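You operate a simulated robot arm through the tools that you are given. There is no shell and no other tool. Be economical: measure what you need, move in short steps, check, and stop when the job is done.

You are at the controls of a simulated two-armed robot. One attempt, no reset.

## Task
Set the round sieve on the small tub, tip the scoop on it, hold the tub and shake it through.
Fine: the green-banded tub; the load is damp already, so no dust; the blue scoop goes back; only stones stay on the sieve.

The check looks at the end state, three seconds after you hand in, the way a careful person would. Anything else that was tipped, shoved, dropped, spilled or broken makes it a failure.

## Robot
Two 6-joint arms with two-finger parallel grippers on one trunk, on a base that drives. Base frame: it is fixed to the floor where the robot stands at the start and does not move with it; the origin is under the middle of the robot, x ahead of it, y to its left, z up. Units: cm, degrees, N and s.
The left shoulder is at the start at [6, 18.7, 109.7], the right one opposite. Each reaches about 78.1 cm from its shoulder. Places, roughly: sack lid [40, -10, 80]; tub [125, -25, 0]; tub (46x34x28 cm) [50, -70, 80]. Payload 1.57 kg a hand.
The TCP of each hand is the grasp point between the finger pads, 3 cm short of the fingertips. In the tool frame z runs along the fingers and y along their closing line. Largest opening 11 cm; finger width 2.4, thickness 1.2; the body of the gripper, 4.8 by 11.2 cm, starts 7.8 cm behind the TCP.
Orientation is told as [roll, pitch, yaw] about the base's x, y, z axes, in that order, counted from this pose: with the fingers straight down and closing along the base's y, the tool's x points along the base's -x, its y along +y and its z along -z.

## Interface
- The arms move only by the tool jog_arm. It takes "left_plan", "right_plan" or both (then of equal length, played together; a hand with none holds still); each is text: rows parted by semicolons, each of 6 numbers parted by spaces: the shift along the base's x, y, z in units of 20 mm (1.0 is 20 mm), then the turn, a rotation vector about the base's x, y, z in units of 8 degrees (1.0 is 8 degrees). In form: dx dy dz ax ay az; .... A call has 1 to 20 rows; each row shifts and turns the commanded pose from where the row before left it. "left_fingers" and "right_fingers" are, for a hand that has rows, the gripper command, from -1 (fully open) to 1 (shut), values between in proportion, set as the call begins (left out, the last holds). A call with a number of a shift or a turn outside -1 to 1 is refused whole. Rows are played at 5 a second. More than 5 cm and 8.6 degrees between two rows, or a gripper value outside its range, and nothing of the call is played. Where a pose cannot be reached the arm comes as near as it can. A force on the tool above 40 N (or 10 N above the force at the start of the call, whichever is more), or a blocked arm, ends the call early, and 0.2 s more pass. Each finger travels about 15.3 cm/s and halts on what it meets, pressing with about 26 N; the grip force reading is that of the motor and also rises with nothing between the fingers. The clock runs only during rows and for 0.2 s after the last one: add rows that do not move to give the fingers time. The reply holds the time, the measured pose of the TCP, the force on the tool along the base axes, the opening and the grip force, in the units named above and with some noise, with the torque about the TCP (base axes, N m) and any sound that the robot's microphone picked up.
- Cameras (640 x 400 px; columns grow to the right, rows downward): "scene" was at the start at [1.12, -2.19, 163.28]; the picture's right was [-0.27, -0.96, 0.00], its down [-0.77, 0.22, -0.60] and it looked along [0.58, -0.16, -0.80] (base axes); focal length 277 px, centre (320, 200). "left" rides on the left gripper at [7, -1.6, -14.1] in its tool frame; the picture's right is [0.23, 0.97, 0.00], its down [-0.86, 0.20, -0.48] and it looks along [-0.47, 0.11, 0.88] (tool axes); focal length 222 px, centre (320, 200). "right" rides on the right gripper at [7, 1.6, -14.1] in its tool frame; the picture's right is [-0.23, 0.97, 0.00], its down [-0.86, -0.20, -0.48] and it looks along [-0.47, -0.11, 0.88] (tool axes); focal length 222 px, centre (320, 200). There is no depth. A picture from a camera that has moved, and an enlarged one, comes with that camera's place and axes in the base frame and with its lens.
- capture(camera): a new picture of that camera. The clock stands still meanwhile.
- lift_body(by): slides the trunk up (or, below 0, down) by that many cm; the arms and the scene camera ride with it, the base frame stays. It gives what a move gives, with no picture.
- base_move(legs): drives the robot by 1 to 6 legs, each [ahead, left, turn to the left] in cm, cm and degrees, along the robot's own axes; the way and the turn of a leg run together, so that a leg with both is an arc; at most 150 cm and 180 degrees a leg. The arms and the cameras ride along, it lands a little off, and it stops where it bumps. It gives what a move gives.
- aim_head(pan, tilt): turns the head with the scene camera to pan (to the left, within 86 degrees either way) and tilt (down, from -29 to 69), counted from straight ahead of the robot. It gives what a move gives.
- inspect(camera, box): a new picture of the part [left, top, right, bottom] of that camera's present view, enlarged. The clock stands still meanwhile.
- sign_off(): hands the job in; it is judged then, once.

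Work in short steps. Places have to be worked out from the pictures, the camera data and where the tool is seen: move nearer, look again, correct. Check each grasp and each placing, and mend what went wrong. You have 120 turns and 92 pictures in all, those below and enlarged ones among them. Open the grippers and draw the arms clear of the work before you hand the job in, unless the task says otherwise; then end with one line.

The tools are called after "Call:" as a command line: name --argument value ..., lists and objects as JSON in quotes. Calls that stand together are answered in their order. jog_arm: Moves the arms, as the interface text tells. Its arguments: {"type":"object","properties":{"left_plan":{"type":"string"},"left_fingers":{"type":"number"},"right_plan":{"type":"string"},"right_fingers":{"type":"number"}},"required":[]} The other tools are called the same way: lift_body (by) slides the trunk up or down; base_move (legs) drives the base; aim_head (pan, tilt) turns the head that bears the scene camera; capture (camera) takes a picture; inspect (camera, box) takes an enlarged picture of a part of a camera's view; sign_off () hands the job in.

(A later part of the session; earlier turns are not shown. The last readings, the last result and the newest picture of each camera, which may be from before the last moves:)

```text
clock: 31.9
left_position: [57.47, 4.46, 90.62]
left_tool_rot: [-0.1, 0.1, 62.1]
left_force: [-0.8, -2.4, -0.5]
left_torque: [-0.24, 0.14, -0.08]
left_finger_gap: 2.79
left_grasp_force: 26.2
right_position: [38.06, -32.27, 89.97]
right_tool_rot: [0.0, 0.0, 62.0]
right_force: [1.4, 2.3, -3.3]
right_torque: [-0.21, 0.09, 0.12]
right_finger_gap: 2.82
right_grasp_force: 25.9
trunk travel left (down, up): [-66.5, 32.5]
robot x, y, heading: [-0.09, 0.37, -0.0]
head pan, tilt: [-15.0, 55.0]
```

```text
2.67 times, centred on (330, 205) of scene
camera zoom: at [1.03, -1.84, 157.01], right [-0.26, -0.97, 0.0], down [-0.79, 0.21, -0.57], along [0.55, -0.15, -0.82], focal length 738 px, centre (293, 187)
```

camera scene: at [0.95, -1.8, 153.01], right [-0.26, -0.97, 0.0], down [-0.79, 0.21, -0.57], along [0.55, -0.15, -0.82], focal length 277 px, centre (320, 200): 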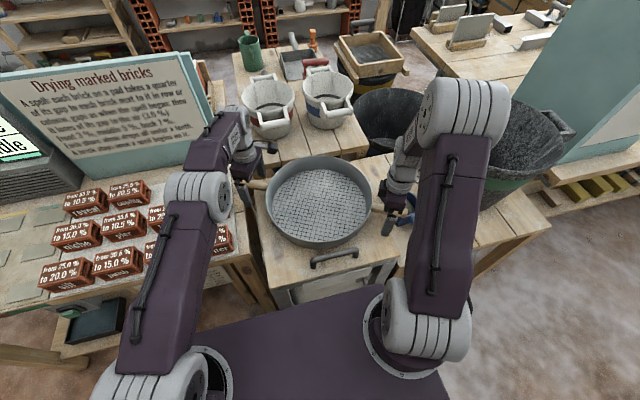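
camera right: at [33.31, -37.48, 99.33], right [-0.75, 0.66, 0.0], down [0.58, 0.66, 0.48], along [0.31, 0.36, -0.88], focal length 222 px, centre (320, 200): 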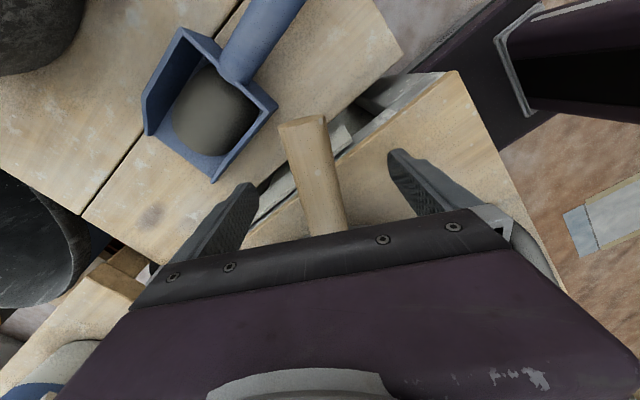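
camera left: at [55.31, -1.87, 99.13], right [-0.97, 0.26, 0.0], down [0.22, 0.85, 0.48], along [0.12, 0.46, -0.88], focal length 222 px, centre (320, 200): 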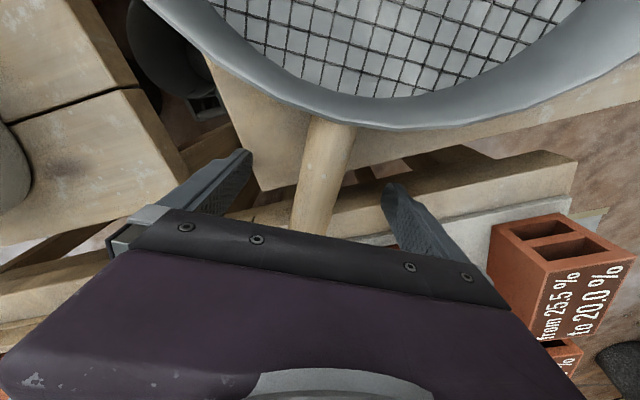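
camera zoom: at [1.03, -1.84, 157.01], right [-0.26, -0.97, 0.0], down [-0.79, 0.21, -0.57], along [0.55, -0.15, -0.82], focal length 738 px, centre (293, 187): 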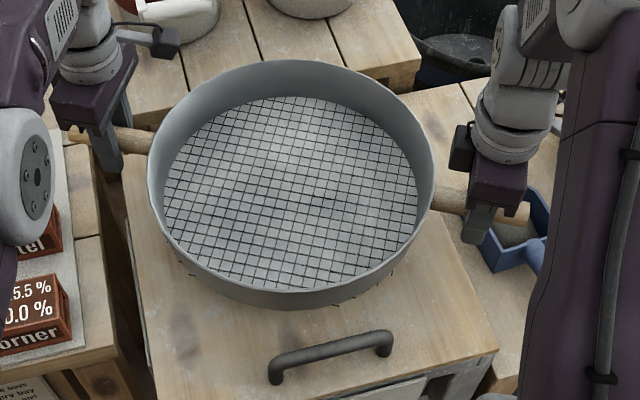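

The sieve is up and level. I'll lift 20 cm more with the trunk to clear the tub rim.

Call:
lift_body --by 20

Call:
base_move --legs '[[2.5, -56, 0]]'

Call:
capture --camera "scene"

```text
clock: 34.0
left_position: [57.49, 4.59, 110.54]
left_tool_rot: [-0.2, 0.0, 62.0]
left_force: [-5.8, -10.1, -1.1]
left_torque: [-0.06, 0.09, 0.01]
left_finger_gap: 2.78
left_grasp_force: 26.2
right_position: [38.15, -32.2, 109.96]
right_tool_rot: [0.0, -0.1, 62.1]
right_force: [6.2, 10.4, -2.6]
right_torque: [-0.22, 0.06, -0.05]
right_finger_gap: 2.77
right_grasp_force: 26.2
trunk travel left (down, up): [-86.5, 12.5]
robot x, y, heading: [0.16, -0.06, -0.0]
head pan, tilt: [-15.0, 55.0]
```

```text
clock: 37.3
left_position: [60.18, -52.32, 110.65]
left_tool_rot: [-0.1, 0.0, 62.3]
left_force: [-8.5, -15.0, -1.4]
left_torque: [0.1, 0.03, -0.05]
left_finger_gap: 2.79
left_grasp_force: 26.1
right_position: [40.88, -88.97, 110.07]
right_tool_rot: [0.0, 0.1, 62.3]
right_force: [8.3, 16.0, -1.8]
right_torque: [-0.09, -0.07, -0.1]
right_finger_gap: 2.75
right_grasp_force: 26.2
trunk travel left (down, up): [-86.5, 12.5]
robot x, y, heading: [2.52, -57.01, 0.2]
head pan, tilt: [-15.0, 55.0]
```

```text
55 pictures are left
camera scene: at [3.67, -58.71, 177.02], right [-0.25, -0.97, 0.0], down [-0.79, 0.21, -0.57], along [0.55, -0.15, -0.82], focal length 277 px, centre (320, 200)
```

scene: 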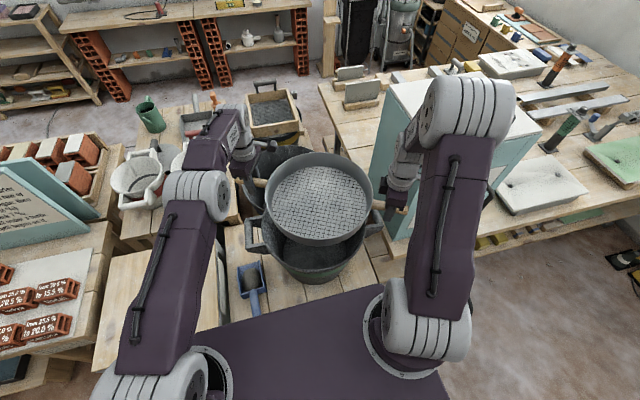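

The sieve is over the tub, though the hands now pull it 16 N apart. I'll ease that by 2 mm and check alignment.

Call:
jog_arm --left_plan "-0.05 -0.09 0 0 0 0; 0 0 0 0 0 0"

Call:
inspect --camera "scene" --box '[220, 130, 420, 300]'

Call:
capture --camera "left"

Call:
capture --camera "right"

```text
clock: 37.9
left_position: [60.13, -52.35, 110.62]
left_tool_rot: [-0.1, -0.1, 62.4]
left_force: [5.5, 10.9, -1.8]
left_torque: [-0.52, 0.47, -0.1]
left_finger_gap: 2.79
left_grasp_force: 26.2
right_position: [40.81, -88.93, 110.17]
right_tool_rot: [-0.1, 0.1, 62.4]
right_force: [-5.8, -11.2, -1.9]
right_torque: [0.53, -0.44, 0.08]
right_finger_gap: 2.78
right_grasp_force: 26.1
trunk travel left (down, up): [-86.5, 12.5]
robot x, y, heading: [2.73, -57.02, 0.4]
head pan, tilt: [-15.0, 55.0]
```

```text
2.35 times, centred on (320, 215) of scene
camera zoom: at [3.67, -58.81, 177.02], right [-0.25, -0.97, 0.0], down [-0.79, 0.21, -0.57], along [0.55, -0.15, -0.82], focal length 651 px, centre (320, 165)
```

zoom: 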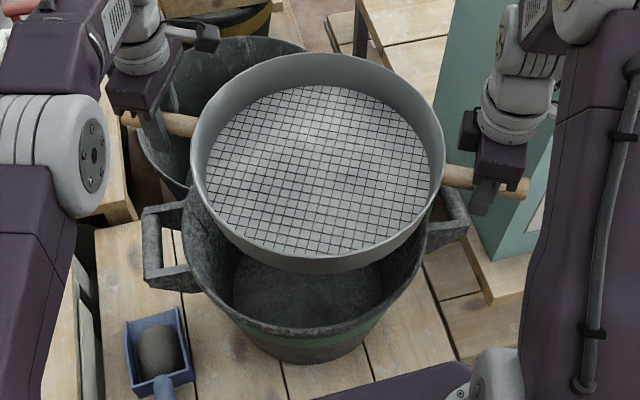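

```text
53 pictures are left
camera left: at [58.24, -59.21, 124.71], right [-0.97, 0.25, 0.0], down [0.22, 0.85, 0.48], along [0.12, 0.46, -0.88], focal length 222 px, centre (320, 200)
```

left: 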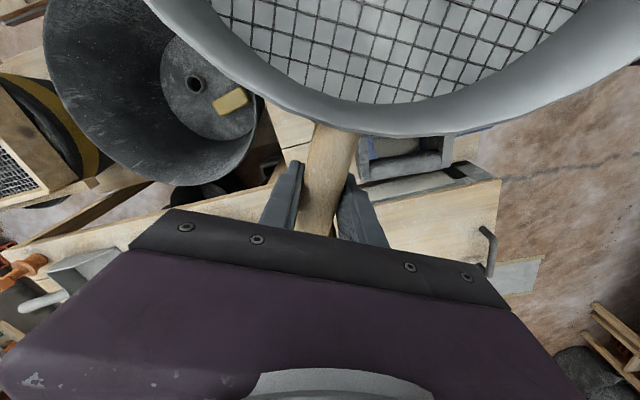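

```text
52 pictures are left
camera right: at [36.2, -94.55, 124.46], right [-0.76, 0.65, 0.0], down [0.57, 0.67, 0.48], along [0.31, 0.36, -0.88], focal length 222 px, centre (320, 200)
```

right: 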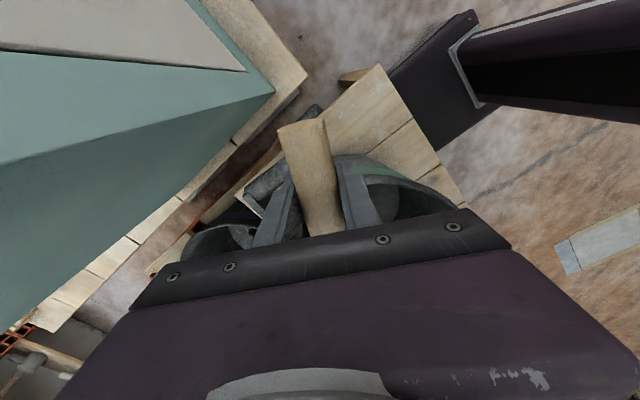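

Measured centres: sieve (50.5, -70.5), tub rim (50, -69). I'll shift both hands (-0.5, +1.3) cm and ease the compression by 1 mm, then lower with the trunk. The tub's loops are close, so I'll only part-open the fingers later.

Call:
jog_arm --left_plan "-0.105 0.345 0 0 0 0; -0.125 0.325 0 0 0 0; 0 0 0 0 0 0" --right_plan "-0.125 0.325 0 0 0 0; -0.125 0.325 0 0 0 0; 0 0 0 0 0 0"

Call:
lift_body --by -8

Call:
inspect --camera "scene" --box '[220, 130, 420, 300]'

Call:
capture --camera "left"

```text
clock: 38.7
left_position: [59.68, -51.21, 110.71]
left_tool_rot: [0.0, -0.1, 62.3]
left_force: [11.2, 23.1, -1.7]
left_torque: [-0.3, 0.3, -0.16]
left_finger_gap: 2.81
left_grasp_force: 26.3
right_position: [40.4, -87.79, 110.08]
right_tool_rot: [0.0, -0.1, 62.3]
right_force: [-11.3, -23.9, -1.8]
right_torque: [0.31, -0.29, -0.19]
right_finger_gap: 2.79
right_grasp_force: 25.7
trunk travel left (down, up): [-86.5, 12.5]
robot x, y, heading: [2.67, -57.15, 0.2]
head pan, tilt: [-15.0, 55.0]
```

```text
clock: 39.9
left_position: [59.58, -51.06, 102.82]
left_tool_rot: [-0.2, 0.0, 62.2]
left_force: [8.2, 16.1, 1.0]
left_torque: [-0.17, -0.92, -0.01]
left_finger_gap: 2.81
left_grasp_force: 26.4
right_position: [40.2, -87.62, 102.26]
right_tool_rot: [-0.2, 0.0, 62.3]
right_force: [-7.7, -15.1, 7.7]
right_torque: [-0.25, -0.87, -0.06]
right_finger_gap: 2.83
right_grasp_force: 26.1
trunk travel left (down, up): [-78.5, 20.5]
robot x, y, heading: [2.69, -56.88, 0.4]
head pan, tilt: [-15.0, 55.0]
```

```text
2.35 times, centred on (320, 215) of scene
camera zoom: at [3.48, -58.74, 169.04], right [-0.25, -0.97, 0.0], down [-0.79, 0.21, -0.57], along [0.56, -0.15, -0.82], focal length 651 px, centre (320, 165)
```

zoom: 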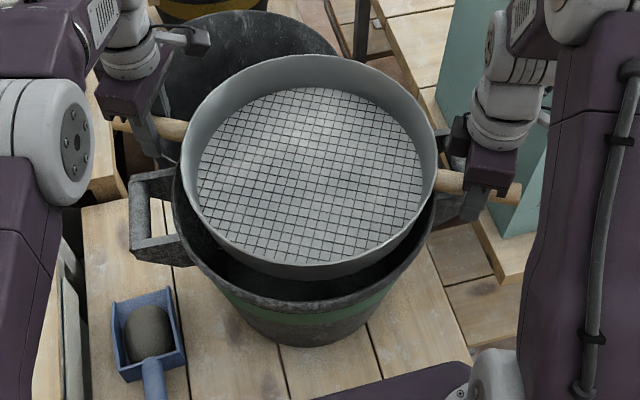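

```text
50 pictures are left
camera left: at [57.58, -57.99, 116.86], right [-0.97, 0.25, 0.0], down [0.22, 0.85, 0.48], along [0.12, 0.46, -0.88], focal length 222 px, centre (320, 200)
```

left: 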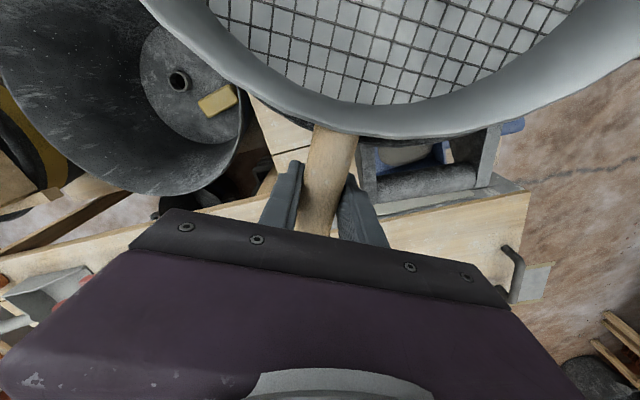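

Contact already: about 12 N up, and the torques place it at the sieve's far-right bottom edge, touching the tub rim. I'll raise 1.5 cm, shift about 0.9 cm toward the near left, ease the squeeze, and lower again.

Call:
jog_arm --left_plan "0 0 0.75 0 0 0; -0.4 0.4 0 0 0 0; 0.03 0.06 0 0 0 0; 0 0 -0.45 0 0 0; 0 0 0 0 0 0" --right_plan "0 0 0.75 0 0 0; -0.4 0.4 0 0 0 0; 0 0 0 0 0 0; 0 0 -0.45 0 0 0; 0 0 0 0 0 0"

Call:
lift_body --by -1.5

```text
clock: 41.1
left_position: [58.69, -50.35, 103.44]
left_tool_rot: [-0.1, 0.1, 62.4]
left_force: [-2.4, -6.2, -2.4]
left_torque: [-0.38, 0.22, 0.07]
left_finger_gap: 2.81
left_grasp_force: 26.4
right_position: [39.58, -86.85, 102.67]
right_tool_rot: [0.0, 0.0, 62.4]
right_force: [2.1, 6.8, -0.8]
right_torque: [0.57, -0.36, 0.01]
right_finger_gap: 2.79
right_grasp_force: 26.2
trunk travel left (down, up): [-78.5, 20.5]
robot x, y, heading: [2.78, -56.81, 0.4]
head pan, tilt: [-15.0, 55.0]
```

```text
clock: 41.7
left_position: [58.55, -50.35, 102.02]
left_tool_rot: [-0.3, 0.0, 62.3]
left_force: [-6.8, -15.8, -1.0]
left_torque: [-0.11, 0.21, 0.36]
left_finger_gap: 2.78
left_grasp_force: 25.8
right_position: [39.6, -86.91, 101.61]
right_tool_rot: [-0.4, 0.0, 62.3]
right_force: [1.7, 7.0, 34.0]
right_torque: [-0.83, -0.6, 0.01]
right_finger_gap: 2.8
right_grasp_force: 26.2
trunk travel left (down, up): [-77.0, 22.0]
robot x, y, heading: [2.72, -56.76, 0.1]
head pan, tilt: [-15.0, 55.0]
```

Now 34 N comes in close to the right hand's own fingers, maybe on the tub's right loop. I'll raise 1.5 cm and look with the right camera.

Call:
lift_body --by 1.5

Call:
inspect --camera "right" --box '[120, 80, 520, 280]'

Call:
inspect --camera "scene" --box '[340, 150, 440, 260]'

```text
clock: 42.3
left_position: [58.73, -50.41, 103.3]
left_tool_rot: [0.0, 0.1, 62.4]
left_force: [-10.2, -18.4, -2.4]
left_torque: [0.48, -0.22, -0.08]
left_finger_gap: 2.77
left_grasp_force: 26.0
right_position: [39.47, -86.77, 102.68]
right_tool_rot: [0.0, 0.0, 62.4]
right_force: [11.2, 19.2, 1.2]
right_torque: [0.05, -0.08, -0.18]
right_finger_gap: 2.77
right_grasp_force: 25.8
trunk travel left (down, up): [-78.5, 20.5]
robot x, y, heading: [3.09, -56.82, 0.3]
head pan, tilt: [-15.0, 55.0]
```

```text
1.60 times, centred on (320, 180) of right
camera zoom: at [34.84, -92.3, 117.07], right [-0.76, 0.65, 0.0], down [0.57, 0.66, 0.48], along [0.31, 0.36, -0.88], focal length 355 px, centre (320, 232)
```

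zoom: 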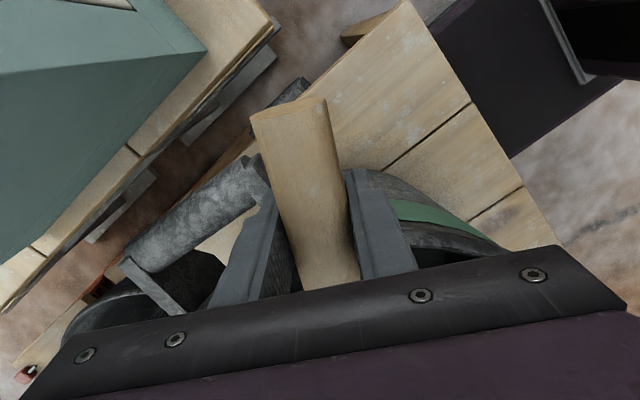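

```text
3.64 times, centred on (390, 205) of scene
camera zoom: at [3.49, -58.83, 169.0], right [-0.25, -0.97, 0.0], down [-0.79, 0.21, -0.57], along [0.56, -0.15, -0.82], focal length 1006 px, centre (66, 182)
```

zoom: 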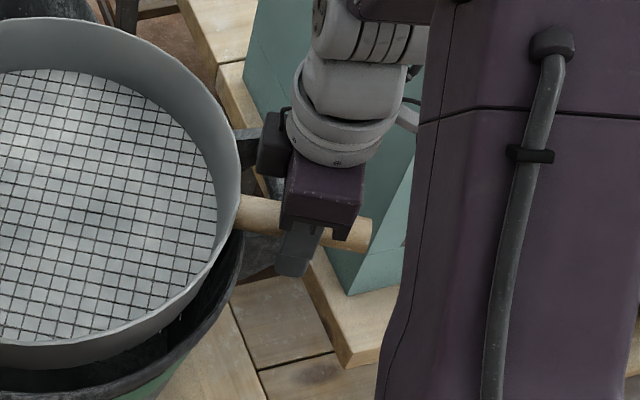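

The tub's loops are turned a little, so the right one lies right under my right fingers. I'll raise, shift the base left and ahead for reach, bring the hands back and turn the sieve 8° clockwise so the handles clear the loops.

Call:
lift_body --by 4

Call:
base_move --legs '[[1.5, 8, 0]]'

Call:
jog_arm --left_plan "-0.15 -0.8 0 0 0 0; -0.15 -0.8 0 0 0 0; -0.15 -0.8 0 0 0 0; -0.15 -0.8 0 0 0 0; -0.15 -0.8 0 0 0 0; 0.624 -0.357 0 0 0 -0.5; 0.597 -0.4 0 0 0 -0.5; 0 0 0 0 0 0" --right_plan "-0.15 -0.8 0 0 0 0; -0.15 -0.8 0 0 0 0; -0.15 -0.8 0 0 0 0; -0.15 -0.8 0 0 0 0; -0.15 -0.8 0 0 0 0; -0.624 0.357 0 0 0 -0.5; -0.597 0.4 0 0 0 -0.5; 0 0 0 0 0 0"

Call:
inspect --camera "right" --box '[120, 80, 520, 280]'

Call:
capture --camera "scene"

```text
clock: 43.2
left_position: [58.9, -50.42, 107.19]
left_tool_rot: [0.0, 0.1, 62.3]
left_force: [-11.7, -22.8, -2.7]
left_torque: [0.31, -0.09, -0.03]
left_finger_gap: 2.82
left_grasp_force: 25.9
right_position: [39.67, -86.77, 106.8]
right_tool_rot: [0.1, 0.0, 62.3]
right_force: [11.4, 22.0, -1.3]
right_torque: [-0.39, 0.15, -0.08]
right_finger_gap: 2.77
right_grasp_force: 26.1
trunk travel left (down, up): [-82.5, 16.5]
robot x, y, heading: [2.37, -56.71, 0.4]
head pan, tilt: [-15.0, 55.0]
```

```text
clock: 44.4
left_position: [59.91, -41.87, 107.26]
left_tool_rot: [0.0, 0.3, 62.3]
left_force: [-1.6, -0.3, 0.5]
left_torque: [-0.23, 0.04, -0.16]
left_finger_gap: 2.81
left_grasp_force: 25.3
right_position: [40.64, -78.42, 106.98]
right_tool_rot: [0.0, 0.2, 62.4]
right_force: [1.4, 0.9, -3.1]
right_torque: [-0.52, 0.29, -0.12]
right_finger_gap: 2.79
right_grasp_force: 26.0
trunk travel left (down, up): [-82.5, 16.5]
robot x, y, heading: [3.85, -49.11, 0.3]
head pan, tilt: [-15.0, 55.0]
stopped in leg 1: the robot was blocked; the commanded pose is now the measured one
```

```text
clock: 46.2
left_position: [59.26, -51.06, 107.35]
left_tool_rot: [0.0, 0.0, 56.4]
left_force: [8.2, 7.0, -3.5]
left_torque: [0.39, -0.17, 0.23]
left_finger_gap: 2.79
left_grasp_force: 26.3
left hand out of reach, approached as far as the arm can: row 7
right_position: [36.5, -85.46, 106.68]
right_tool_rot: [0.1, 0.0, 54.3]
right_force: [-8.2, -6.1, -0.6]
right_torque: [0.05, -0.11, 0.94]
right_finger_gap: 2.87
right_grasp_force: 25.9
trunk travel left (down, up): [-82.5, 16.5]
robot x, y, heading: [3.89, -48.74, 0.2]
head pan, tilt: [-15.0, 55.0]
```

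```text
1.60 times, centred on (320, 180) of right
camera zoom: at [31.23, -90.24, 121.02], right [-0.66, 0.75, 0.0], down [0.66, 0.58, 0.48], along [0.36, 0.32, -0.88], focal length 355 px, centre (320, 232)
```

zoom: 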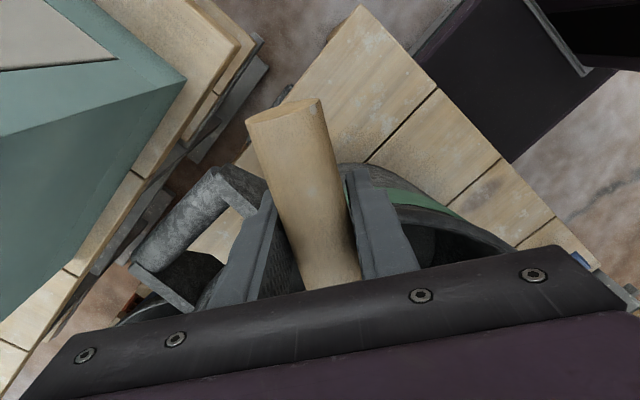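

```text
46 pictures are left
camera scene: at [4.68, -50.94, 173.01], right [-0.25, -0.97, 0.0], down [-0.79, 0.21, -0.57], along [0.55, -0.15, -0.82], focal length 277 px, centre (320, 200)
```

scene: 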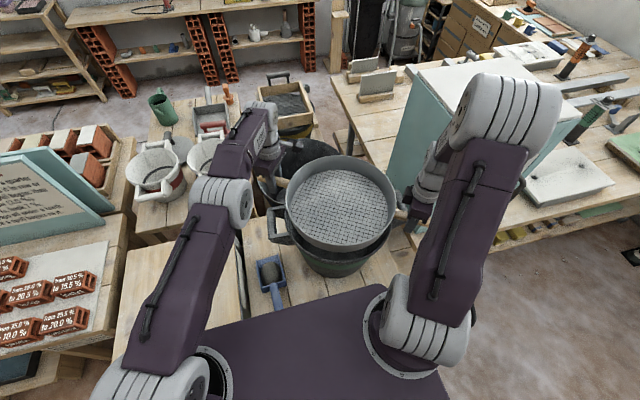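

I moved the wrong way: the left hand lies right of its shoulder, so the base should go right. I'll move 10 cm right and a touch back, then bring the hands back and finish the turn.

Call:
base_move --legs '[[-0.5, -10, 0]]'

Call:
jog_arm --left_plan "0 0.8 0 0 0 0; 0 0.8 0 0 0 0; 0 0.8 0 0 0 0; 0 0.8 0 0 0 0; 0 0.8 0 0 0 0; 0 0.8 0 0 0 0; 0 0 0 0 0 0" --right_plan "0 0.8 0 0 0 0; 0 0.8 0 0 0 0; 0 0.8 0 0 0 0; 0 0.8 0 0 0 0; 0 0.8 0 0 0 0; 0 0.8 0 0 0 0; 0 0 0 0 0 0"

```text
clock: 47.4
left_position: [58.95, -61.12, 107.23]
left_tool_rot: [-0.1, 0.1, 56.4]
left_force: [13.6, 17.2, -2.3]
left_torque: [-0.31, 0.24, 0.34]
left_finger_gap: 2.8
left_grasp_force: 26.0
right_position: [36.17, -95.57, 106.83]
right_tool_rot: [0.0, 0.1, 54.4]
right_force: [-14.5, -16.6, -2.5]
right_torque: [0.4, -0.32, 0.63]
right_finger_gap: 2.84
right_grasp_force: 26.0
trunk travel left (down, up): [-82.5, 16.5]
robot x, y, heading: [3.17, -59.2, 0.3]
head pan, tilt: [-15.0, 55.0]
```

```text
clock: 49.0
left_position: [58.85, -51.59, 107.2]
left_tool_rot: [-0.1, 0.1, 56.3]
left_force: [3.6, 0.3, -0.4]
left_torque: [-0.43, 0.28, 0.73]
left_finger_gap: 2.82
left_grasp_force: 25.9
right_position: [36.2, -86.18, 106.63]
right_tool_rot: [0.0, 0.0, 54.4]
right_force: [-3.4, 0.3, -3.2]
right_torque: [-0.21, 0.07, 0.67]
right_finger_gap: 2.89
right_grasp_force: 25.6
trunk travel left (down, up): [-82.5, 16.5]
robot x, y, heading: [3.35, -59.35, 0.2]
head pan, tilt: [-15.0, 55.0]
```

The sieve now sits at axis angle 57°, centre (47.5, -68.9). I'll move to about 54° and centre (49, -68.4), then check before lowering.

Call:
jog_arm --left_plan "0.6 -0.03 0 0 0 -0.156; 0.6 -0.03 0 0 0 -0.156; 0 0 0 0 0 0" --right_plan "0.153 0.28 0 0 0 -0.04; 0.153 0.28 0 0 0 -0.04; 0 0 0 0 0 0"

Call:
lift_body --by -4

Call:
inspect --camera "scene" --box '[240, 130, 440, 290]'

Call:
inspect --camera "right" --box '[120, 80, 520, 280]'

```text
clock: 49.8
left_position: [61.32, -51.78, 107.3]
left_tool_rot: [0.1, -0.1, 53.8]
left_force: [-0.9, 0.3, -4.7]
left_torque: [0.42, -0.35, -0.48]
left_finger_gap: 2.79
left_grasp_force: 25.6
right_position: [36.76, -84.96, 106.65]
right_tool_rot: [-0.1, 0.0, 53.7]
right_force: [0.9, 0.3, 0.4]
right_torque: [0.48, -0.26, -0.05]
right_finger_gap: 2.79
right_grasp_force: 26.4
trunk travel left (down, up): [-82.5, 16.5]
robot x, y, heading: [2.94, -59.14, 0.2]
head pan, tilt: [-15.0, 55.0]
```

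```text
clock: 50.6
left_position: [61.28, -51.76, 103.37]
left_tool_rot: [0.0, 0.1, 53.9]
left_force: [-2.8, -1.4, -5.5]
left_torque: [0.51, -0.28, -0.58]
left_finger_gap: 2.79
left_grasp_force: 26.3
right_position: [36.82, -84.87, 102.69]
right_tool_rot: [0.0, -0.1, 53.6]
right_force: [3.5, 0.4, 0.7]
right_torque: [0.52, -0.47, -0.18]
right_finger_gap: 2.79
right_grasp_force: 25.9
trunk travel left (down, up): [-78.5, 20.5]
robot x, y, heading: [3.3, -59.46, 0.2]
head pan, tilt: [-15.0, 55.0]
```

```text
2.50 times, centred on (340, 210) of scene
camera zoom: at [4.22, -61.18, 169.01], right [-0.25, -0.97, 0.0], down [-0.79, 0.21, -0.57], along [0.55, -0.15, -0.82], focal length 692 px, centre (270, 175)
```

zoom: 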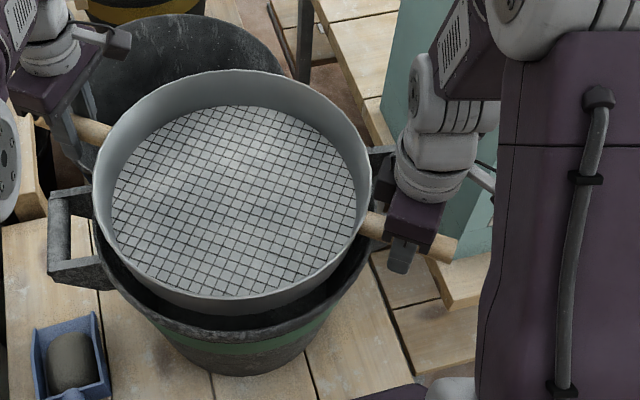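

```text
1.60 times, centred on (320, 180) of right
camera zoom: at [31.41, -89.74, 117.0], right [-0.65, 0.76, 0.0], down [0.67, 0.57, 0.48], along [0.36, 0.31, -0.88], focal length 355 px, centre (320, 232)
```

zoom: 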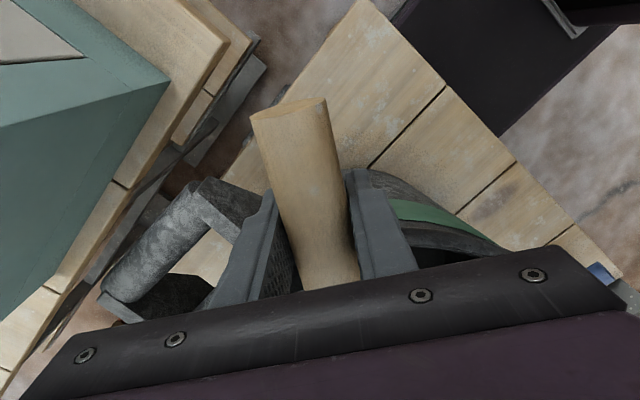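

Clearance to the loops looks better and the two rims look nearly concentric. I'll lower in small steps, reading contact.

Call:
lift_body --by -1.5

```text
clock: 51.2
left_position: [61.44, -51.78, 101.79]
left_tool_rot: [0.0, 0.1, 53.9]
left_force: [-4.6, -2.5, -3.7]
left_torque: [0.39, -0.21, -0.55]
left_finger_gap: 2.79
left_grasp_force: 26.0
right_position: [36.82, -85.01, 101.16]
right_tool_rot: [-0.1, -0.1, 53.7]
right_force: [4.3, 1.6, 1.6]
right_torque: [0.44, -0.41, -0.22]
right_finger_gap: 2.82
right_grasp_force: 26.1
trunk travel left (down, up): [-77.0, 22.0]
robot x, y, heading: [3.25, -59.35, 0.4]
head pan, tilt: [-15.0, 55.0]
```

No contact so far. Another 1.2 cm down.

Call:
lift_body --by -1.2

```text
clock: 51.9
left_position: [61.25, -51.85, 100.59]
left_tool_rot: [0.0, 0.1, 53.8]
left_force: [-4.3, -2.6, -3.0]
left_torque: [0.17, -0.01, -0.51]
left_finger_gap: 2.78
left_grasp_force: 25.9
right_position: [36.78, -85.07, 99.96]
right_tool_rot: [0.1, 0.0, 53.7]
right_force: [4.0, 3.5, -1.3]
right_torque: [0.27, -0.29, -0.16]
right_finger_gap: 2.79
right_grasp_force: 26.7
trunk travel left (down, up): [-75.8, 23.2]
robot x, y, heading: [2.91, -58.98, 0.3]
head pan, tilt: [-15.0, 55.0]
```

It's inside the rim and still free. Down 1 cm more.

Call:
lift_body --by -1

Call:
inspect --camera "scene" --box '[240, 130, 440, 290]'

```text
clock: 52.4
left_position: [61.13, -51.75, 100.11]
left_tool_rot: [-0.2, -0.2, 53.9]
left_force: [-2.4, -2.2, 17.7]
left_torque: [-0.09, 0.38, -0.45]
left_finger_gap: 2.79
left_grasp_force: 26.2
right_position: [36.71, -84.93, 99.04]
right_tool_rot: [-0.3, -0.1, 53.7]
right_force: [6.1, -0.6, 25.3]
right_torque: [-0.24, 0.22, -0.16]
right_finger_gap: 2.77
right_grasp_force: 25.7
trunk travel left (down, up): [-74.8, 24.2]
robot x, y, heading: [3.24, -59.06, 0.1]
head pan, tilt: [-15.0, 55.0]
```

```text
2.50 times, centred on (340, 210) of scene
camera zoom: at [3.9, -61.11, 165.4], right [-0.25, -0.97, 0.0], down [-0.79, 0.21, -0.58], along [0.56, -0.15, -0.82], focal length 692 px, centre (270, 175)
```

zoom: 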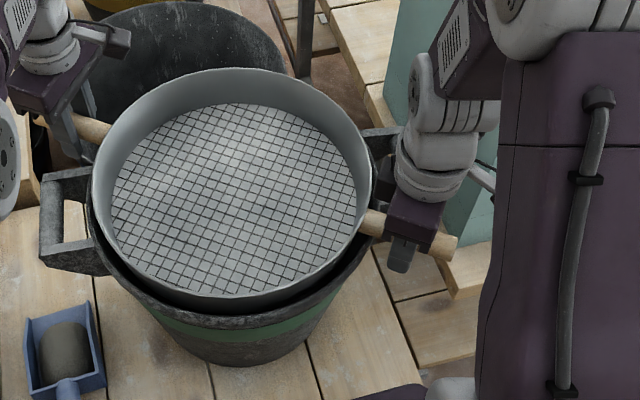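

Seated: about 20 N up at both handles with small torques, so the handles rest on the rim. I'll part-open both hands to a 5 cm gap.

Call:
jog_arm --left_plan "0 0 0.1 0 0 0; 0 0 0 0 0 0; 0 0 0 0 0 0" --right_plan "0 0 0.1 0 0 0; 0 0 0 0 0 0; 0 0 0 0 0 0"

Call:
jog_arm --left_plan "0 0 0 0 0 0; 0 0 0 0 0 0; 0 0 0 0 0 0" --right_plan "0 0 0 0 0 0; 0 0 0 0 0 0; 0 0 0 0 0 0" --left_fingers 0.1 --right_fingers 0.1

Call:
jog_arm --left_plan "0 0 0.5 0 0 0; 0 0 0.5 0 0 0; 0 0 1 0 0 0; 0 0 1 0 0 0; 0 0 1 0 0 0; 0 0 1 0 0 0" --right_plan "0 0 0.5 0 0 0; 0 0 0.5 0 0 0; 0 0 1 0 0 0; 0 0 1 0 0 0; 0 0 1 0 0 0; 0 0 1 0 0 0"

Call:
inspect --camera "scene" --box '[240, 120, 460, 300]'

```text
clock: 53.2
left_position: [61.14, -51.76, 99.94]
left_tool_rot: [-0.2, 0.0, 53.8]
left_force: [-2.3, -3.6, 24.6]
left_torque: [-0.07, 0.18, -0.67]
left_finger_gap: 2.78
left_grasp_force: 26.2
right_position: [36.55, -84.83, 99.24]
right_tool_rot: [0.0, 0.0, 53.6]
right_force: [9.3, 7.0, -1.8]
right_torque: [-0.66, 0.45, -0.47]
right_finger_gap: 2.78
right_grasp_force: 26.2
trunk travel left (down, up): [-74.8, 24.2]
robot x, y, heading: [3.26, -59.16, 0.3]
head pan, tilt: [-15.0, 55.0]
```

```text
clock: 54.0
left_position: [61.3, -51.85, 99.7]
left_tool_rot: [0.0, 0.0, 53.8]
left_force: [0.0, 0.3, -1.1]
left_torque: [-0.02, 0.01, -0.01]
left_finger_gap: 4.94
left_grasp_force: 0.0
right_position: [36.81, -84.95, 99.15]
right_tool_rot: [0.1, 0.1, 53.7]
right_force: [0.2, 0.1, -0.3]
right_torque: [0.0, 0.01, 0.05]
right_finger_gap: 4.97
right_grasp_force: 0.1
trunk travel left (down, up): [-74.8, 24.2]
robot x, y, heading: [3.0, -58.85, 0.4]
head pan, tilt: [-15.0, 55.0]
```

```text
clock: 55.4
left_position: [60.55, -51.75, 109.94]
left_tool_rot: [-0.1, 0.0, 54.0]
left_force: [-0.6, 0.6, 0.3]
left_torque: [-0.02, -0.02, 0.0]
left_finger_gap: 4.97
left_grasp_force: 0.0
left hand out of reach, approached as far as the arm can: row 6
right_position: [36.65, -84.97, 109.16]
right_tool_rot: [0.0, 0.1, 53.7]
right_force: [-0.4, -0.1, 0.3]
right_torque: [0.01, -0.01, 0.04]
right_finger_gap: 4.92
right_grasp_force: 0.1
trunk travel left (down, up): [-74.8, 24.2]
robot x, y, heading: [3.37, -59.06, 0.2]
head pan, tilt: [-15.0, 55.0]
```

```text
2.22 times, centred on (350, 210) of scene
camera zoom: at [4.01, -61.17, 165.31], right [-0.25, -0.97, 0.0], down [-0.79, 0.21, -0.57], along [0.56, -0.15, -0.82], focal length 615 px, centre (253, 178)
```

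zoom: 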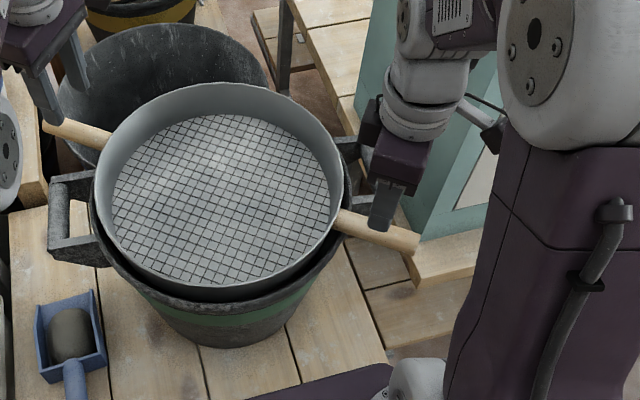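

The sieve sits level on the tub. Next is the scoop: its handle runs along x from about (27.5, -44) to (38.5, -44), z about 76. I'll bring the left hand over it, closing along y, and look.

Call:
jog_arm --left_plan "0 1 0 0 0 -0.5; 0 1 0 0 0 -0.5; -0.5 1 0 0 0 -0.5; -0.9 0.9 0 0 0 -0.5; -1 0 0 0 0 -0.5; -1 0 0 0 0 -0.5; -1 0 0 0 0 -0.5; -1 0 0 0 0 -0.5; -1 0 0 0 0 -0.5; -1 0 0 0 0 -0.5; -1 0 0 0 0 -0.5; -1 0 -0.5 0 0 -0.5; -1 0 -0.5 0 0 -0.5; -1 0 -0.5 0 0 -0.25; -0.9 0 -0.5 0 0 0" --left_fingers -0.2

Call:
capture --camera "left"

Call:
capture --camera "scene"

```text
clock: 58.6
left_position: [35.92, -43.83, 105.75]
left_tool_rot: [-0.1, 0.0, -0.3]
left_force: [-0.6, 0.2, -0.6]
left_torque: [0.02, -0.01, -0.03]
left_finger_gap: 6.62
left_grasp_force: 0.1
right_position: [36.84, -85.12, 109.13]
right_tool_rot: [0.0, 0.0, 53.7]
right_force: [0.3, 0.8, -0.2]
right_torque: [0.0, 0.0, -0.02]
right_finger_gap: 4.96
right_grasp_force: 0.0
trunk travel left (down, up): [-74.8, 24.2]
robot x, y, heading: [3.17, -59.27, 0.2]
head pan, tilt: [-15.0, 55.0]
```

```text
41 pictures are left
camera left: at [28.97, -45.33, 119.82], right [-0.22, 0.97, 0.0], down [0.86, 0.2, 0.48], along [0.47, 0.11, -0.88], focal length 222 px, centre (320, 200)
```

left: 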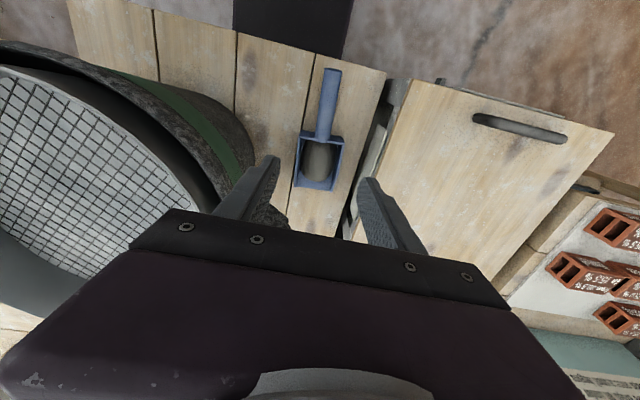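

```text
40 pictures are left
camera scene: at [4.13, -61.17, 165.32], right [-0.25, -0.97, 0.0], down [-0.79, 0.21, -0.57], along [0.56, -0.15, -0.82], focal length 277 px, centre (320, 200)
```

scene: 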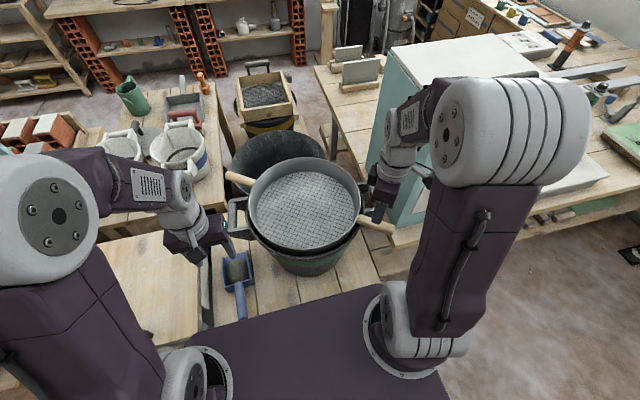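

The handle runs from (27.6, -43.7) to (38.2, -42.6), turned about 6°. I'll lower over (35.5, -42.9) with that yaw to z 80 and look again.

Call:
jog_arm --left_plan "-0.2 0.45 -0.5 0 0 0.75; 0 0 -0.95 0 0 0; 0 0 -0.95 0 0 0; 0 0 -0.95 0 0 0; 0 0 -0.95 0 0 0; 0 0 -0.95 0 0 0; 0 0 -0.95 0 0 0; 0 0 -0.95 0 0 0; 0 0 -0.95 0 0 0; 0 0 -0.95 0 0 0; 0 0 -0.95 0 0 0; 0 0 -0.95 0 0 0; 0 0 -0.95 0 0 0; 0 0 -0.95 0 0 0"

Call:
capture --camera "left"

Call:
inspect --camera "scene" --box '[170, 210, 310, 330]'

```text
clock: 61.6
left_position: [35.71, -42.79, 79.89]
left_tool_rot: [-0.1, 0.1, 5.9]
left_force: [0.2, -0.5, 0.2]
left_torque: [0.0, 0.01, -0.01]
left_finger_gap: 6.61
left_grasp_force: 0.1
right_position: [36.89, -84.95, 109.17]
right_tool_rot: [0.0, 0.0, 53.7]
right_force: [0.1, -0.2, -0.8]
right_torque: [0.03, -0.03, 0.03]
right_finger_gap: 4.93
right_grasp_force: 0.0
trunk travel left (down, up): [-74.8, 24.2]
robot x, y, heading: [2.98, -59.15, 0.4]
head pan, tilt: [-15.0, 55.0]
```

```text
39 pictures are left
camera left: at [28.85, -45.13, 94.05], right [-0.33, 0.95, 0.0], down [0.83, 0.29, 0.48], along [0.45, 0.16, -0.88], focal length 222 px, centre (320, 200)
```

left: 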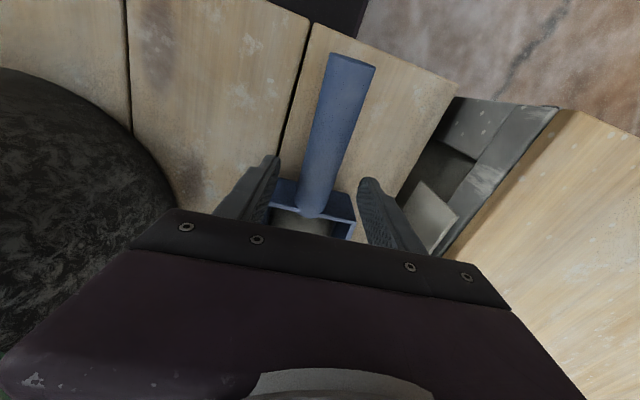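

```text
3.33 times, centred on (240, 270) of scene
camera zoom: at [4.24, -61.16, 165.32], right [-0.25, -0.97, 0.0], down [-0.79, 0.21, -0.57], along [0.55, -0.15, -0.82], focal length 922 px, centre (587, -33)
```

zoom: 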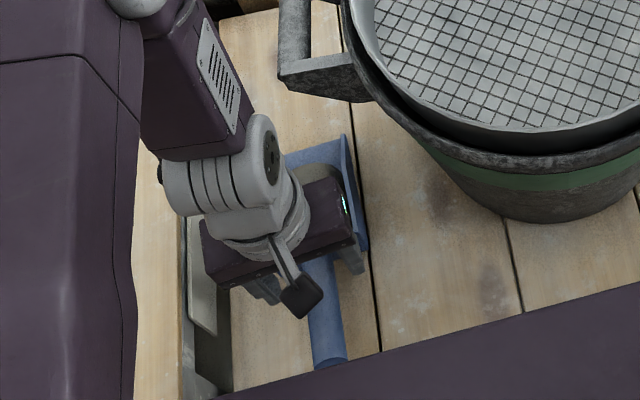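

Handle height estimates vary from 76 to 80, so I'll feel down slowly up to 3 cm, watching for fingertip contact with the bench.

Call:
jog_arm --left_plan "0 -0.05 -0.3 0 0 0.2; 0 0 -0.3 0 0 0; 0 0 -0.3 0 0 0; 0 0 -0.3 0 0 0; 0 0 -0.3 0 0 0"

Call:
capture --camera "left"

```text
clock: 62.8
left_position: [35.65, -43.02, 76.93]
left_tool_rot: [-0.1, 0.0, 7.5]
left_force: [-0.3, 0.6, 0.4]
left_torque: [-0.02, -0.02, -0.04]
left_finger_gap: 6.59
left_grasp_force: 0.1
right_position: [36.79, -84.95, 109.18]
right_tool_rot: [0.0, 0.0, 53.8]
right_force: [0.7, 0.8, 0.6]
right_torque: [-0.02, 0.02, 0.01]
right_finger_gap: 4.95
right_grasp_force: 0.1
trunk travel left (down, up): [-74.8, 24.2]
robot x, y, heading: [3.67, -59.18, 0.4]
head pan, tilt: [-15.0, 55.0]
```

```text
37 pictures are left
camera left: at [28.9, -45.46, 91.05], right [-0.35, 0.94, 0.0], down [0.82, 0.31, 0.48], along [0.45, 0.17, -0.88], focal length 222 px, centre (320, 200)
```

left: 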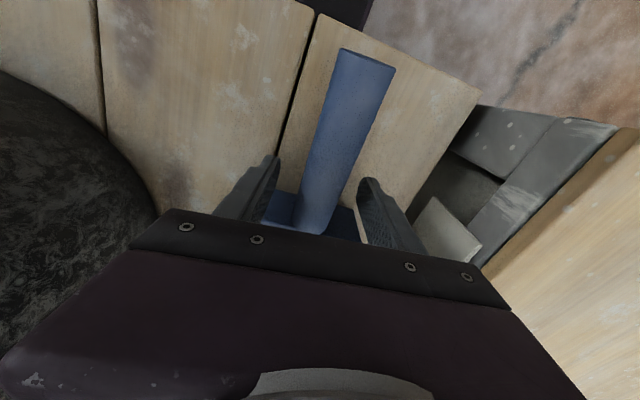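

No contact yet; at z 77 the handle should lie in the pads. I'll close and read the gap.

Call:
jog_arm --left_plan "0 0 0 0 0 0; 0 0 0 0 0 0; 0 0 0 0 0 0; 0 0 0 0 0 0" --left_fingers 1

Call:
capture --camera "left"

```text
clock: 63.8
left_position: [35.7, -43.05, 76.94]
left_tool_rot: [0.0, 0.0, 7.5]
left_force: [-1.1, 0.0, -0.1]
left_torque: [0.05, -0.05, 0.02]
left_finger_gap: 2.97
left_grasp_force: 25.5
right_position: [36.77, -84.93, 109.14]
right_tool_rot: [0.0, -0.1, 53.7]
right_force: [-0.5, -0.4, 0.2]
right_torque: [0.02, 0.01, 0.04]
right_finger_gap: 4.97
right_grasp_force: 0.0
trunk travel left (down, up): [-74.8, 24.2]
robot x, y, heading: [3.19, -59.18, 0.3]
head pan, tilt: [-15.0, 55.0]
```

```text
36 pictures are left
camera left: at [28.88, -45.46, 91.06], right [-0.35, 0.94, 0.0], down [0.82, 0.31, 0.48], along [0.45, 0.17, -0.88], focal length 222 px, centre (320, 200)
```

left: 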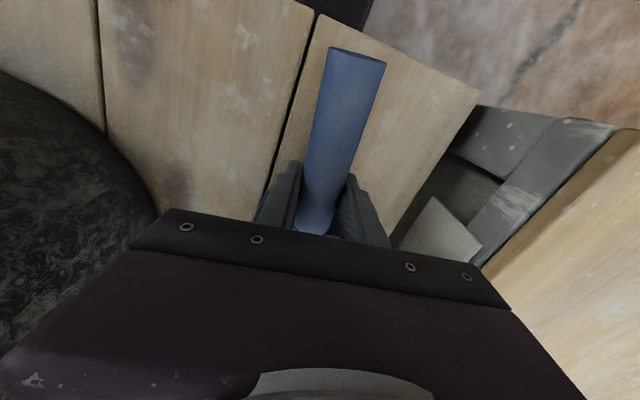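

The handle is gripped (3.0 cm) at z 77. I'll lift it 3 cm slowly and check that it stays level.

Call:
jog_arm --left_plan "0 0 0.25 0 0 0; 0 0 0.25 0 0 0; 0 0 0.25 0 0 0; 0 0 0.25 0 0 0; 0 0 0.25 0 0 0; 0 0 0.25 0 0 0"

Call:
inspect --camera "scene" --box '[170, 210, 310, 330]'

```text
clock: 65.2
left_position: [35.6, -42.99, 80.0]
left_tool_rot: [-0.2, 0.2, 7.5]
left_force: [0.4, 0.4, -3.2]
left_torque: [0.01, 0.13, -0.02]
left_finger_gap: 2.98
left_grasp_force: 26.6
right_position: [36.8, -85.0, 109.07]
right_tool_rot: [0.0, 0.0, 53.6]
right_force: [-1.2, 0.6, 0.2]
right_torque: [-0.03, -0.02, 0.01]
right_finger_gap: 4.98
right_grasp_force: 0.1
trunk travel left (down, up): [-74.8, 24.2]
robot x, y, heading: [3.48, -59.27, 0.2]
head pan, tilt: [-15.0, 55.0]
```

```text
3.33 times, centred on (240, 270) of scene
camera zoom: at [4.21, -61.17, 165.31], right [-0.25, -0.97, 0.0], down [-0.79, 0.21, -0.57], along [0.55, -0.15, -0.82], focal length 922 px, centre (587, -33)
```

zoom: 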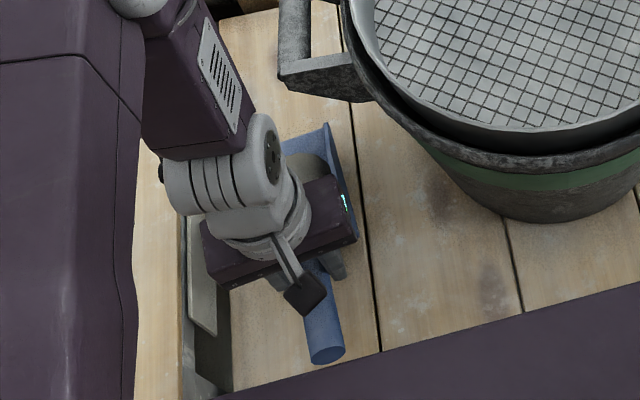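

Held level, 3.2 N. I'll lift past the tub's left loop, sidestepping left once above the lid, and pull the right hand back for room.

Call:
jog_arm --left_plan "0 0 0.9 0 0 0; 0 0 0.9 0 0 0; 0 0 0.9 0 0 0; 0 0 0.9 0 0 0; 0 0.6 0.6 0 0 0; 0 0.6 0.6 0 0 0; 0 0.6 0.6 0 0 0; 0 0.6 0.6 0 0 0; 0 0 0.9 0 0 0; 0 0 0.9 0 0 0; 0 0 0.9 0 0 0; 0 0 0.9 0 0 0; 0 0 0.9 0 0 0; 0 0 0.9 0 0 0; 0 0 0.9 0 0 0; 0 0 0.9 0 0 0; 0 0 0.9 0 0 0; 0 0 0.9 0 0 0" --right_plan "0 0 0.5 0 0 0; 0 0 0.5 0 0 0; 0 0 0 0 0 0; -0.8 0 0 0 0 0; -0.8 0 0 0 0 0; -0.8 0 0 0 0 0; -0.8 0 0 0 0 0; -0.8 0 0 0 0 0; -0.8 0 0 0 0 0; 0 0 0 0 0 0; 0 0 0 0 0 0; 0 0 0 0 0 0; 0 0 0 0 0 0; 0 0 0 0 0 0; 0 0 0 0 0 0; 0 0 0 0 0 0; 0 0 0 0 0 0; 0 0 0 0 0 0"

Call:
lift_body --by 8

Call:
capture --camera "scene"

```text
clock: 69.0
left_position: [35.52, -38.17, 109.97]
left_tool_rot: [-0.2, 0.0, 7.5]
left_force: [-0.5, 0.1, -3.4]
left_torque: [0.02, 0.12, 0.04]
left_finger_gap: 2.96
left_grasp_force: 26.3
right_position: [27.11, -84.95, 111.37]
right_tool_rot: [0.1, 0.1, 53.7]
right_force: [0.1, -0.6, -0.5]
right_torque: [-0.01, -0.02, 0.0]
right_finger_gap: 4.95
right_grasp_force: 0.1
trunk travel left (down, up): [-74.8, 24.2]
robot x, y, heading: [3.37, -59.35, 0.2]
head pan, tilt: [-15.0, 55.0]
```

```text
clock: 70.2
left_position: [35.62, -38.09, 117.88]
left_tool_rot: [-0.1, 0.1, 7.5]
left_force: [0.4, -0.3, -2.2]
left_torque: [-0.02, 0.13, -0.01]
left_finger_gap: 2.96
left_grasp_force: 26.4
right_position: [27.09, -84.94, 119.25]
right_tool_rot: [0.0, 0.0, 53.7]
right_force: [-0.7, -0.1, 0.3]
right_torque: [-0.02, -0.01, 0.01]
right_finger_gap: 4.94
right_grasp_force: 0.0
trunk travel left (down, up): [-82.8, 16.2]
robot x, y, heading: [3.03, -59.19, 0.4]
head pan, tilt: [-15.0, 55.0]
```

```text
34 pictures are left
camera scene: at [4.21, -61.16, 173.31], right [-0.25, -0.97, 0.0], down [-0.79, 0.21, -0.57], along [0.55, -0.15, -0.82], focal length 277 px, centre (320, 200)
```

scene: 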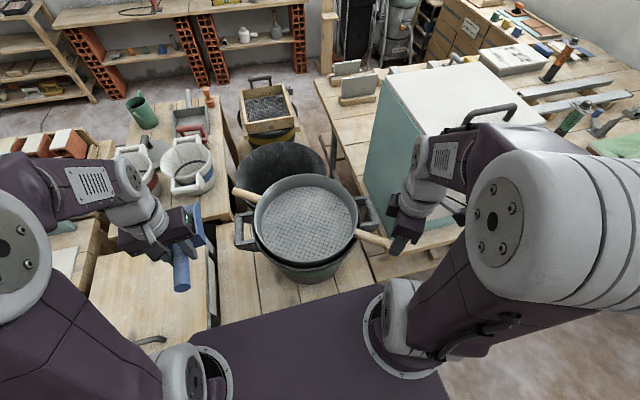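

All clear. I'll carry the scoop level to over the sieve while yawing it until it points left (+y).

Call:
jog_arm --left_plan "0.32 -0.97 0 0 0 0.573; 0.32 -0.97 0 0 0 0.573; 0.32 -0.97 0 0 0 0.573; 0.32 -0.97 0 0 0 0.573; 0.32 -0.97 0 0 0 0.573; 0.32 -0.97 0 0 0 0.573; 0.32 -0.97 0 0 0 0.573; 0.32 -0.97 0 0 0 0.573; 0.32 -0.97 0 0 0 0.573; 0.32 -0.97 0 0 0 0.573; 0.32 -0.97 0 0 0 0.573; 0.32 -0.97 0 0 0 0.573; 0.32 -0.97 0 0 0 0.573; 0.32 -0.97 0 0 0 0.573; 0.32 -0.97 0 0 0 0.573; 0.32 -0.97 0 0 0 0.573; 0.32 -0.97 0 0 0 0.573; 0.32 -0.97 0 0 0 0.573"

Call:
inspect --camera "scene" --box '[210, 120, 430, 300]'

```text
clock: 74.0
left_position: [47.34, -73.19, 118.09]
left_tool_rot: [0.1, 0.0, 90.0]
left_force: [0.5, -0.5, -3.5]
left_torque: [-0.08, 0.02, 0.0]
left_finger_gap: 2.95
left_grasp_force: 26.4
right_position: [27.26, -85.19, 119.25]
right_tool_rot: [0.1, 0.0, 53.7]
right_force: [-0.9, 0.1, 0.8]
right_torque: [-0.02, 0.04, -0.02]
right_finger_gap: 4.95
right_grasp_force: 0.0
trunk travel left (down, up): [-82.8, 16.2]
robot x, y, heading: [2.94, -59.29, 0.3]
head pan, tilt: [-15.0, 55.0]
```

```text
2.22 times, centred on (320, 210) of scene
camera zoom: at [4.31, -61.32, 173.31], right [-0.25, -0.97, 0.0], down [-0.79, 0.21, -0.57], along [0.55, -0.14, -0.82], focal length 615 px, centre (320, 178)
```

zoom: 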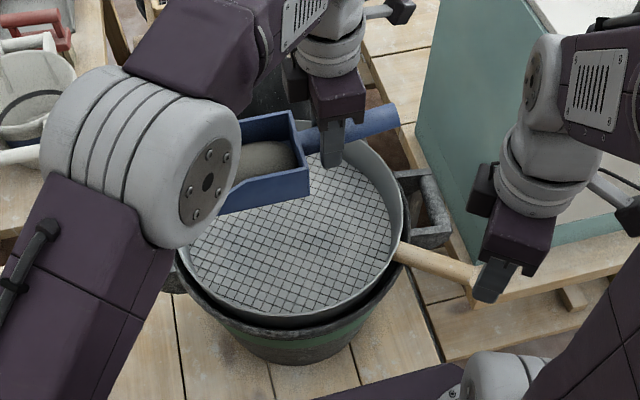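

The load is intact and over the sieve. I'll pitch the nose down 45° in small steps and look.

Call:
jog_arm --left_plan "0.1 -0.1 0 -0.56 0 0; 0.1 -0.1 0 -0.56 0 0; 0.1 -0.1 0 -0.56 0 0; 0.1 -0.1 0 -0.56 0 0; 0.1 -0.1 0 -0.56 0 0; 0.1 -0.1 0 -0.56 0 0; 0.1 -0.1 0 -0.56 0 0; 0 0 0 -0.56 0 0; 0 0 0 -0.56 0 0; 0 0 0 -0.56 0 0"

Call:
inspect --camera "scene" --box '[210, 120, 430, 300]'

```text
clock: 76.2
left_position: [48.67, -74.58, 118.02]
left_tool_rot: [-0.1, 44.8, 89.9]
left_force: [-1.3, 0.4, -2.5]
left_torque: [-0.02, 0.0, -0.02]
left_finger_gap: 2.96
left_grasp_force: 26.2
right_position: [27.2, -85.02, 119.35]
right_tool_rot: [0.1, 0.0, 53.7]
right_force: [-0.4, -0.3, 0.5]
right_torque: [-0.03, -0.03, 0.01]
right_finger_gap: 4.95
right_grasp_force: 0.0
trunk travel left (down, up): [-82.8, 16.2]
robot x, y, heading: [3.46, -59.61, 0.1]
head pan, tilt: [-15.0, 55.0]
```

```text
2.22 times, centred on (320, 210) of scene
camera zoom: at [4.25, -61.15, 173.32], right [-0.25, -0.97, 0.0], down [-0.79, 0.21, -0.57], along [0.55, -0.15, -0.82], focal length 615 px, centre (320, 178)
```

zoom: 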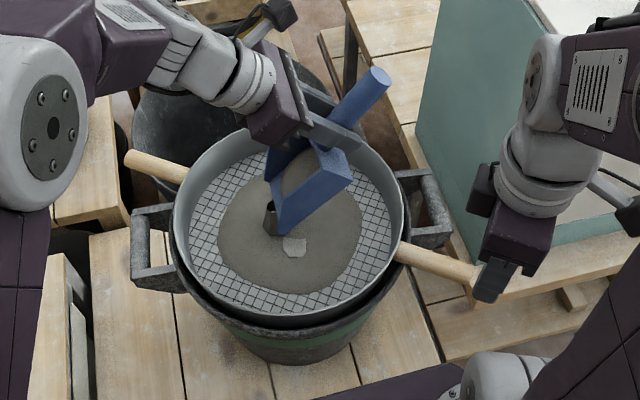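

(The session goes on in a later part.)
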